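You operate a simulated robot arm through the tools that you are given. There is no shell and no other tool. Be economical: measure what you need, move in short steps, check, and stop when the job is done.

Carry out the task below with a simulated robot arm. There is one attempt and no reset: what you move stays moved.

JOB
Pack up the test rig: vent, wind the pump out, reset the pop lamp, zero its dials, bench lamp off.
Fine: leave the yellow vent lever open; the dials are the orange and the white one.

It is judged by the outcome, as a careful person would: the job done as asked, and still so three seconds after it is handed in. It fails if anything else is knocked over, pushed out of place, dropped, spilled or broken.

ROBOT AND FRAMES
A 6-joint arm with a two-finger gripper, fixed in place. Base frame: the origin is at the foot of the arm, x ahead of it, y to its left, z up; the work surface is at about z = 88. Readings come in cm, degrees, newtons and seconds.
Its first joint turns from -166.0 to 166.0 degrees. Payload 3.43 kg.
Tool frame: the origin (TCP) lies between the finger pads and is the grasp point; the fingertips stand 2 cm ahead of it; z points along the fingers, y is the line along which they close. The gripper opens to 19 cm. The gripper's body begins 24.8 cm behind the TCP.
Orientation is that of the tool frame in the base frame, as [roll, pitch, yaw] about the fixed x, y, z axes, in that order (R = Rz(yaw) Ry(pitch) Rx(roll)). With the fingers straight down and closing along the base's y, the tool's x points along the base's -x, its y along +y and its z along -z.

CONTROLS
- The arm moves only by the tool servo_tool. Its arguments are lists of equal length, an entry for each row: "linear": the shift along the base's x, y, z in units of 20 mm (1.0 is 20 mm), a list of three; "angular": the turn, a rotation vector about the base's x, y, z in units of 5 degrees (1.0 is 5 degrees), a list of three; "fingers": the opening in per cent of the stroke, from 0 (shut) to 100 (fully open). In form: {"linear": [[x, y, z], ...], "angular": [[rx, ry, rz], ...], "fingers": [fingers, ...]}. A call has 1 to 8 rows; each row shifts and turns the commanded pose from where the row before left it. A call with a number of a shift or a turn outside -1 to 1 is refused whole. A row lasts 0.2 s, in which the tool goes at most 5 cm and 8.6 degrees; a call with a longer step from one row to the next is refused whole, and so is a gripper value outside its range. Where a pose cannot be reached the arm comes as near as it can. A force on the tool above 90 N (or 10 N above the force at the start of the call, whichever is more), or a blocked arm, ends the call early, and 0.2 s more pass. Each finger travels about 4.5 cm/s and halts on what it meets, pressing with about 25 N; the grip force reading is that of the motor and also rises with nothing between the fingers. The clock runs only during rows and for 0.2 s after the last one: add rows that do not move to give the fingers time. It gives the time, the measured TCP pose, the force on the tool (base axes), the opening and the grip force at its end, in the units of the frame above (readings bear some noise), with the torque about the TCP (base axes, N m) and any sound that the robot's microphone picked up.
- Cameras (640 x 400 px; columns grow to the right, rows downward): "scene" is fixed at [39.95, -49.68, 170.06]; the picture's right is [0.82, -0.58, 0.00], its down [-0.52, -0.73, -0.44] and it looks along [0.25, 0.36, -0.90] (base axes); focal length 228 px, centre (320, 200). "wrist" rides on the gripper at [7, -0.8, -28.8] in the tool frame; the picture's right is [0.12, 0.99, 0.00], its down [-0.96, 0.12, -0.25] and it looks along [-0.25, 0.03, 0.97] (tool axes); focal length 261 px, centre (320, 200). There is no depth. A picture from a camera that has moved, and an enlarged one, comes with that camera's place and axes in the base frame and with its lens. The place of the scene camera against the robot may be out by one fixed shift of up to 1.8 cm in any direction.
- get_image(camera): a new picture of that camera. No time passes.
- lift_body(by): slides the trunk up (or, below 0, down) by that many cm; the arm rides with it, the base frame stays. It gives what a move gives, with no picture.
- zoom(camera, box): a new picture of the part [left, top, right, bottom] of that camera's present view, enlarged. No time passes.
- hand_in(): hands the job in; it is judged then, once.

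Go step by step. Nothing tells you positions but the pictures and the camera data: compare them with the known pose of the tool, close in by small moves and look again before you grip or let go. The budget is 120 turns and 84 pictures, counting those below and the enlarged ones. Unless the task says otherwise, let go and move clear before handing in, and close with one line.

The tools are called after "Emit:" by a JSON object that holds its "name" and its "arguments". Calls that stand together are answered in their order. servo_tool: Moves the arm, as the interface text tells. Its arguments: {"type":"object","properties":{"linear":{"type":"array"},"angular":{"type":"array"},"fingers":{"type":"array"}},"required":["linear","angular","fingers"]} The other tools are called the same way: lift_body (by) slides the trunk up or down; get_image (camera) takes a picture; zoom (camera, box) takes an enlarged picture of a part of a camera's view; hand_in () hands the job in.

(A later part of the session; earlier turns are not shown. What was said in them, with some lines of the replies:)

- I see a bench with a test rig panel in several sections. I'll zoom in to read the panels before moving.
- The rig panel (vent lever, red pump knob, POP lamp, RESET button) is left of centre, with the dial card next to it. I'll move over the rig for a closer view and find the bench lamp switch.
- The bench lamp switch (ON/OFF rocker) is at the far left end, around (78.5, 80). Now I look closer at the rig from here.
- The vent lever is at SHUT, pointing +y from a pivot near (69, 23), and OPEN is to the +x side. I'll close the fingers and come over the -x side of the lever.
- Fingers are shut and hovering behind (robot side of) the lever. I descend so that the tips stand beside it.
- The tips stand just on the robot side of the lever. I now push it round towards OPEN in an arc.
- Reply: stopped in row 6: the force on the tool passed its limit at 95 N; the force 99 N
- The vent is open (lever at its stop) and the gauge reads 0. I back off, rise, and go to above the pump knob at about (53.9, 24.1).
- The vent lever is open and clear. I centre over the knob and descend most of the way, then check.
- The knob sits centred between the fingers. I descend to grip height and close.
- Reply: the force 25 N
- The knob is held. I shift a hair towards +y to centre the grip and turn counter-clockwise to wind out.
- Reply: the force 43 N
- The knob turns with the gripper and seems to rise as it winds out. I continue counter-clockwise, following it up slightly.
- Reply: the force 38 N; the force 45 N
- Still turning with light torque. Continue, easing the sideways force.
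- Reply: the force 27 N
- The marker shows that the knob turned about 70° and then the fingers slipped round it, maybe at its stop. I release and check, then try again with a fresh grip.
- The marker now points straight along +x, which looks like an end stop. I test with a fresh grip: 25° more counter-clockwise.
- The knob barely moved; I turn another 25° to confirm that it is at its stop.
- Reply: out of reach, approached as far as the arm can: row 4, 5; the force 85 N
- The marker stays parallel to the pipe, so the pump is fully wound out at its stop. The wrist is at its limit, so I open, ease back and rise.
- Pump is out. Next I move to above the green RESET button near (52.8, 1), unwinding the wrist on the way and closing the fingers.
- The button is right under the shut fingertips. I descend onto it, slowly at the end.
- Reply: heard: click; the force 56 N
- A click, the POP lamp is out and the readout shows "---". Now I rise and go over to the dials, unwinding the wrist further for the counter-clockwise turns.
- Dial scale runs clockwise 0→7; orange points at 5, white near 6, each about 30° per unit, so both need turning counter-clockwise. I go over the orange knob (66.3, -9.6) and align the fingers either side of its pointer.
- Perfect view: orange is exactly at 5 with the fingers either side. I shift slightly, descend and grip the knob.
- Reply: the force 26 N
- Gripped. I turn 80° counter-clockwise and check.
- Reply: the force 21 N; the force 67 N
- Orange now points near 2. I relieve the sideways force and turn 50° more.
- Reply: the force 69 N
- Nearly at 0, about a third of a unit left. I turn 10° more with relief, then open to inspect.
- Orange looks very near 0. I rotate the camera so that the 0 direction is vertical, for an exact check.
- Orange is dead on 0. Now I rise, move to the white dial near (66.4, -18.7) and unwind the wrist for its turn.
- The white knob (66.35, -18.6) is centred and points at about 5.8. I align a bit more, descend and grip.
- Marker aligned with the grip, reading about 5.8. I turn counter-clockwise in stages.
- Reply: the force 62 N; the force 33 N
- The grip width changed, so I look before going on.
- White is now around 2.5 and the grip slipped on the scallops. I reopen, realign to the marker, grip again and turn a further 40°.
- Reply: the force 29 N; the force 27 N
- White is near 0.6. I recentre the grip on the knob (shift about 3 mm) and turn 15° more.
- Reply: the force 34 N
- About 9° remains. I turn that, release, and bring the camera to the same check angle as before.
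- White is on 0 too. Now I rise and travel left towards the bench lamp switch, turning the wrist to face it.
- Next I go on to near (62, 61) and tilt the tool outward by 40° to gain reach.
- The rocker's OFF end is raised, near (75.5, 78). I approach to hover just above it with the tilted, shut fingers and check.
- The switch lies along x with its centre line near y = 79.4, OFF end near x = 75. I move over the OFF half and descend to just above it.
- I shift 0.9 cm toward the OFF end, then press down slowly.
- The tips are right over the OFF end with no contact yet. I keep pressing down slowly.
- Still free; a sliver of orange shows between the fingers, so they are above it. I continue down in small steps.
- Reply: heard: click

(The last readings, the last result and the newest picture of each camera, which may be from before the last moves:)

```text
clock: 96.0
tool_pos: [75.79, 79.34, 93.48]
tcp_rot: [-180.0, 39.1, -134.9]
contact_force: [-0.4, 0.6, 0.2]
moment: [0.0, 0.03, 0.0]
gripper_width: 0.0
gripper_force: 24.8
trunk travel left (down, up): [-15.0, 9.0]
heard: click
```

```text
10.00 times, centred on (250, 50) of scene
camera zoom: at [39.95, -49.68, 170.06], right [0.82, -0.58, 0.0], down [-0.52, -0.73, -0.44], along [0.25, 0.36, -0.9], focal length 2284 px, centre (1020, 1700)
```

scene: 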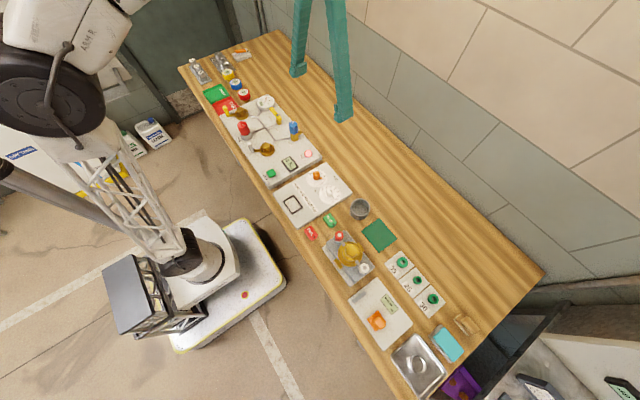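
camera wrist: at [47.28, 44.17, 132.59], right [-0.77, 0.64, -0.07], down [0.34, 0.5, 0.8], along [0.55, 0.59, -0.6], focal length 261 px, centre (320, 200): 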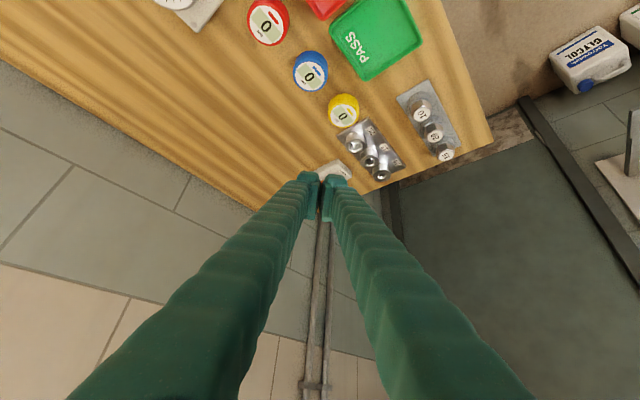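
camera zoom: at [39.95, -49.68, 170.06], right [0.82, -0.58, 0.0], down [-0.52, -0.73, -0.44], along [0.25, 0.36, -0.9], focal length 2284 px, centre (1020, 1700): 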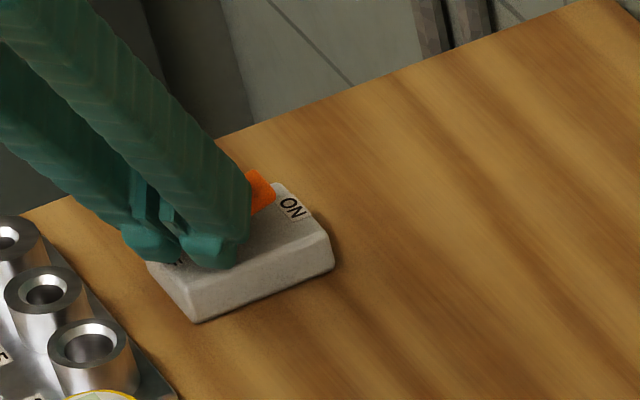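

A click was heard and the ON end has risen. I lift straight off and back away, then check the switch and the whole bench.

Emit:
{"name": "servo_tool", "arguments": {"linear": [[0, 0, 1], [0, 0, 1], [0, 0, 1], [0, 0, 1], [0, 0, 1], [-0.5, -0.8, 1], [-0.5, -1, 1], [-0.5, -1, 1]], "angular": [[0, 0, 0], [0, 0, 0], [0, 0, 0], [0, 0, 0], [0, 0, 0], [0, 0, 0], [0, 0, 0], [0, 0, 0]], "fingers": [0, 0, 0, 0, 0, 0, 0, 0]}}

Emit:
{"name": "zoom", "arguments": {"camera": "scene", "box": [225, 30, 275, 70]}}

Emit:
{"name": "get_image", "arguments": {"camera": "scene"}}

Emit:
{"name": "zoom", "arguments": {"camera": "scene", "box": [210, 90, 370, 230]}}

```text
clock: 97.8
tool_pos: [72.91, 73.69, 109.37]
tcp_rot: [-180.0, 39.0, -134.9]
contact_force: [0.5, 0.3, -0.3]
moment: [0.01, 0.02, -0.02]
gripper_width: 0.0
gripper_force: 25.5
trunk travel left (down, up): [-15.0, 9.0]
```

```text
10.00 times, centred on (250, 50) of scene
camera zoom: at [39.95, -49.68, 170.06], right [0.82, -0.58, 0.0], down [-0.52, -0.73, -0.44], along [0.25, 0.36, -0.9], focal length 2284 px, centre (1020, 1700)
```

zoom: 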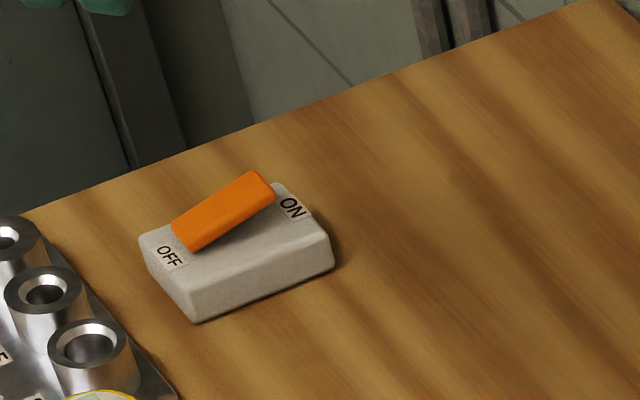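

```text
19 pictures are left
```

scene: 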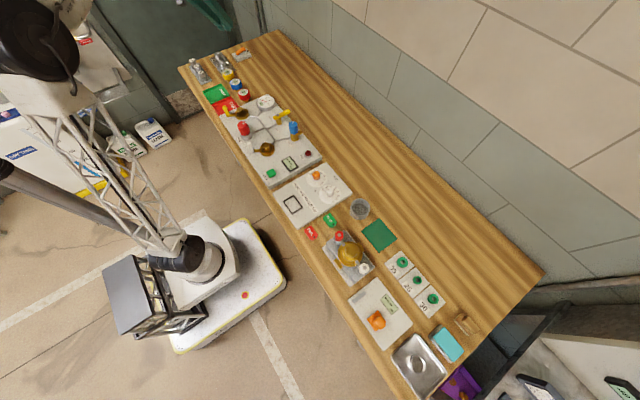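

```text
2.86 times, centred on (290, 160) of scene
camera zoom: at [39.95, -49.68, 170.06], right [0.82, -0.58, 0.0], down [-0.52, -0.73, -0.44], along [0.25, 0.36, -0.9], focal length 653 px, centre (406, 314)
```

zoom: 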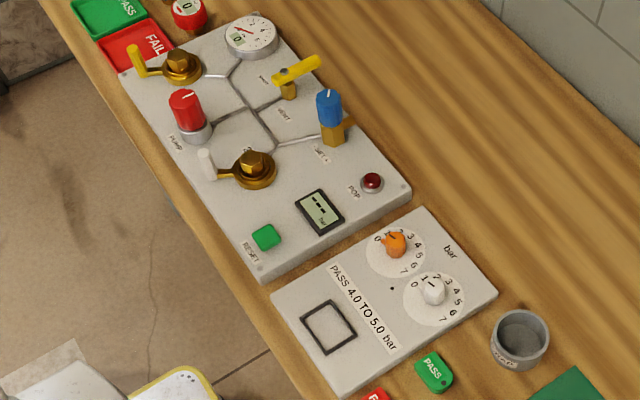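

Everything reads as asked: vent lever open with the gauge at 0, pump against its out stop, POP lamp dark, both dials on 0, and the bench lamp rocker on OFF. The arm is clear and nothing else has moved, so I hand in.

Emit:
{"name": "hand_in", "arguments": {}}

```text
The job is handed in.
```

The test rig is packed up: vent left open with the gauge at 0, pump wound out to its stop, pop lamp reset, orange and white dials at 0, and the bench lamp switched off.
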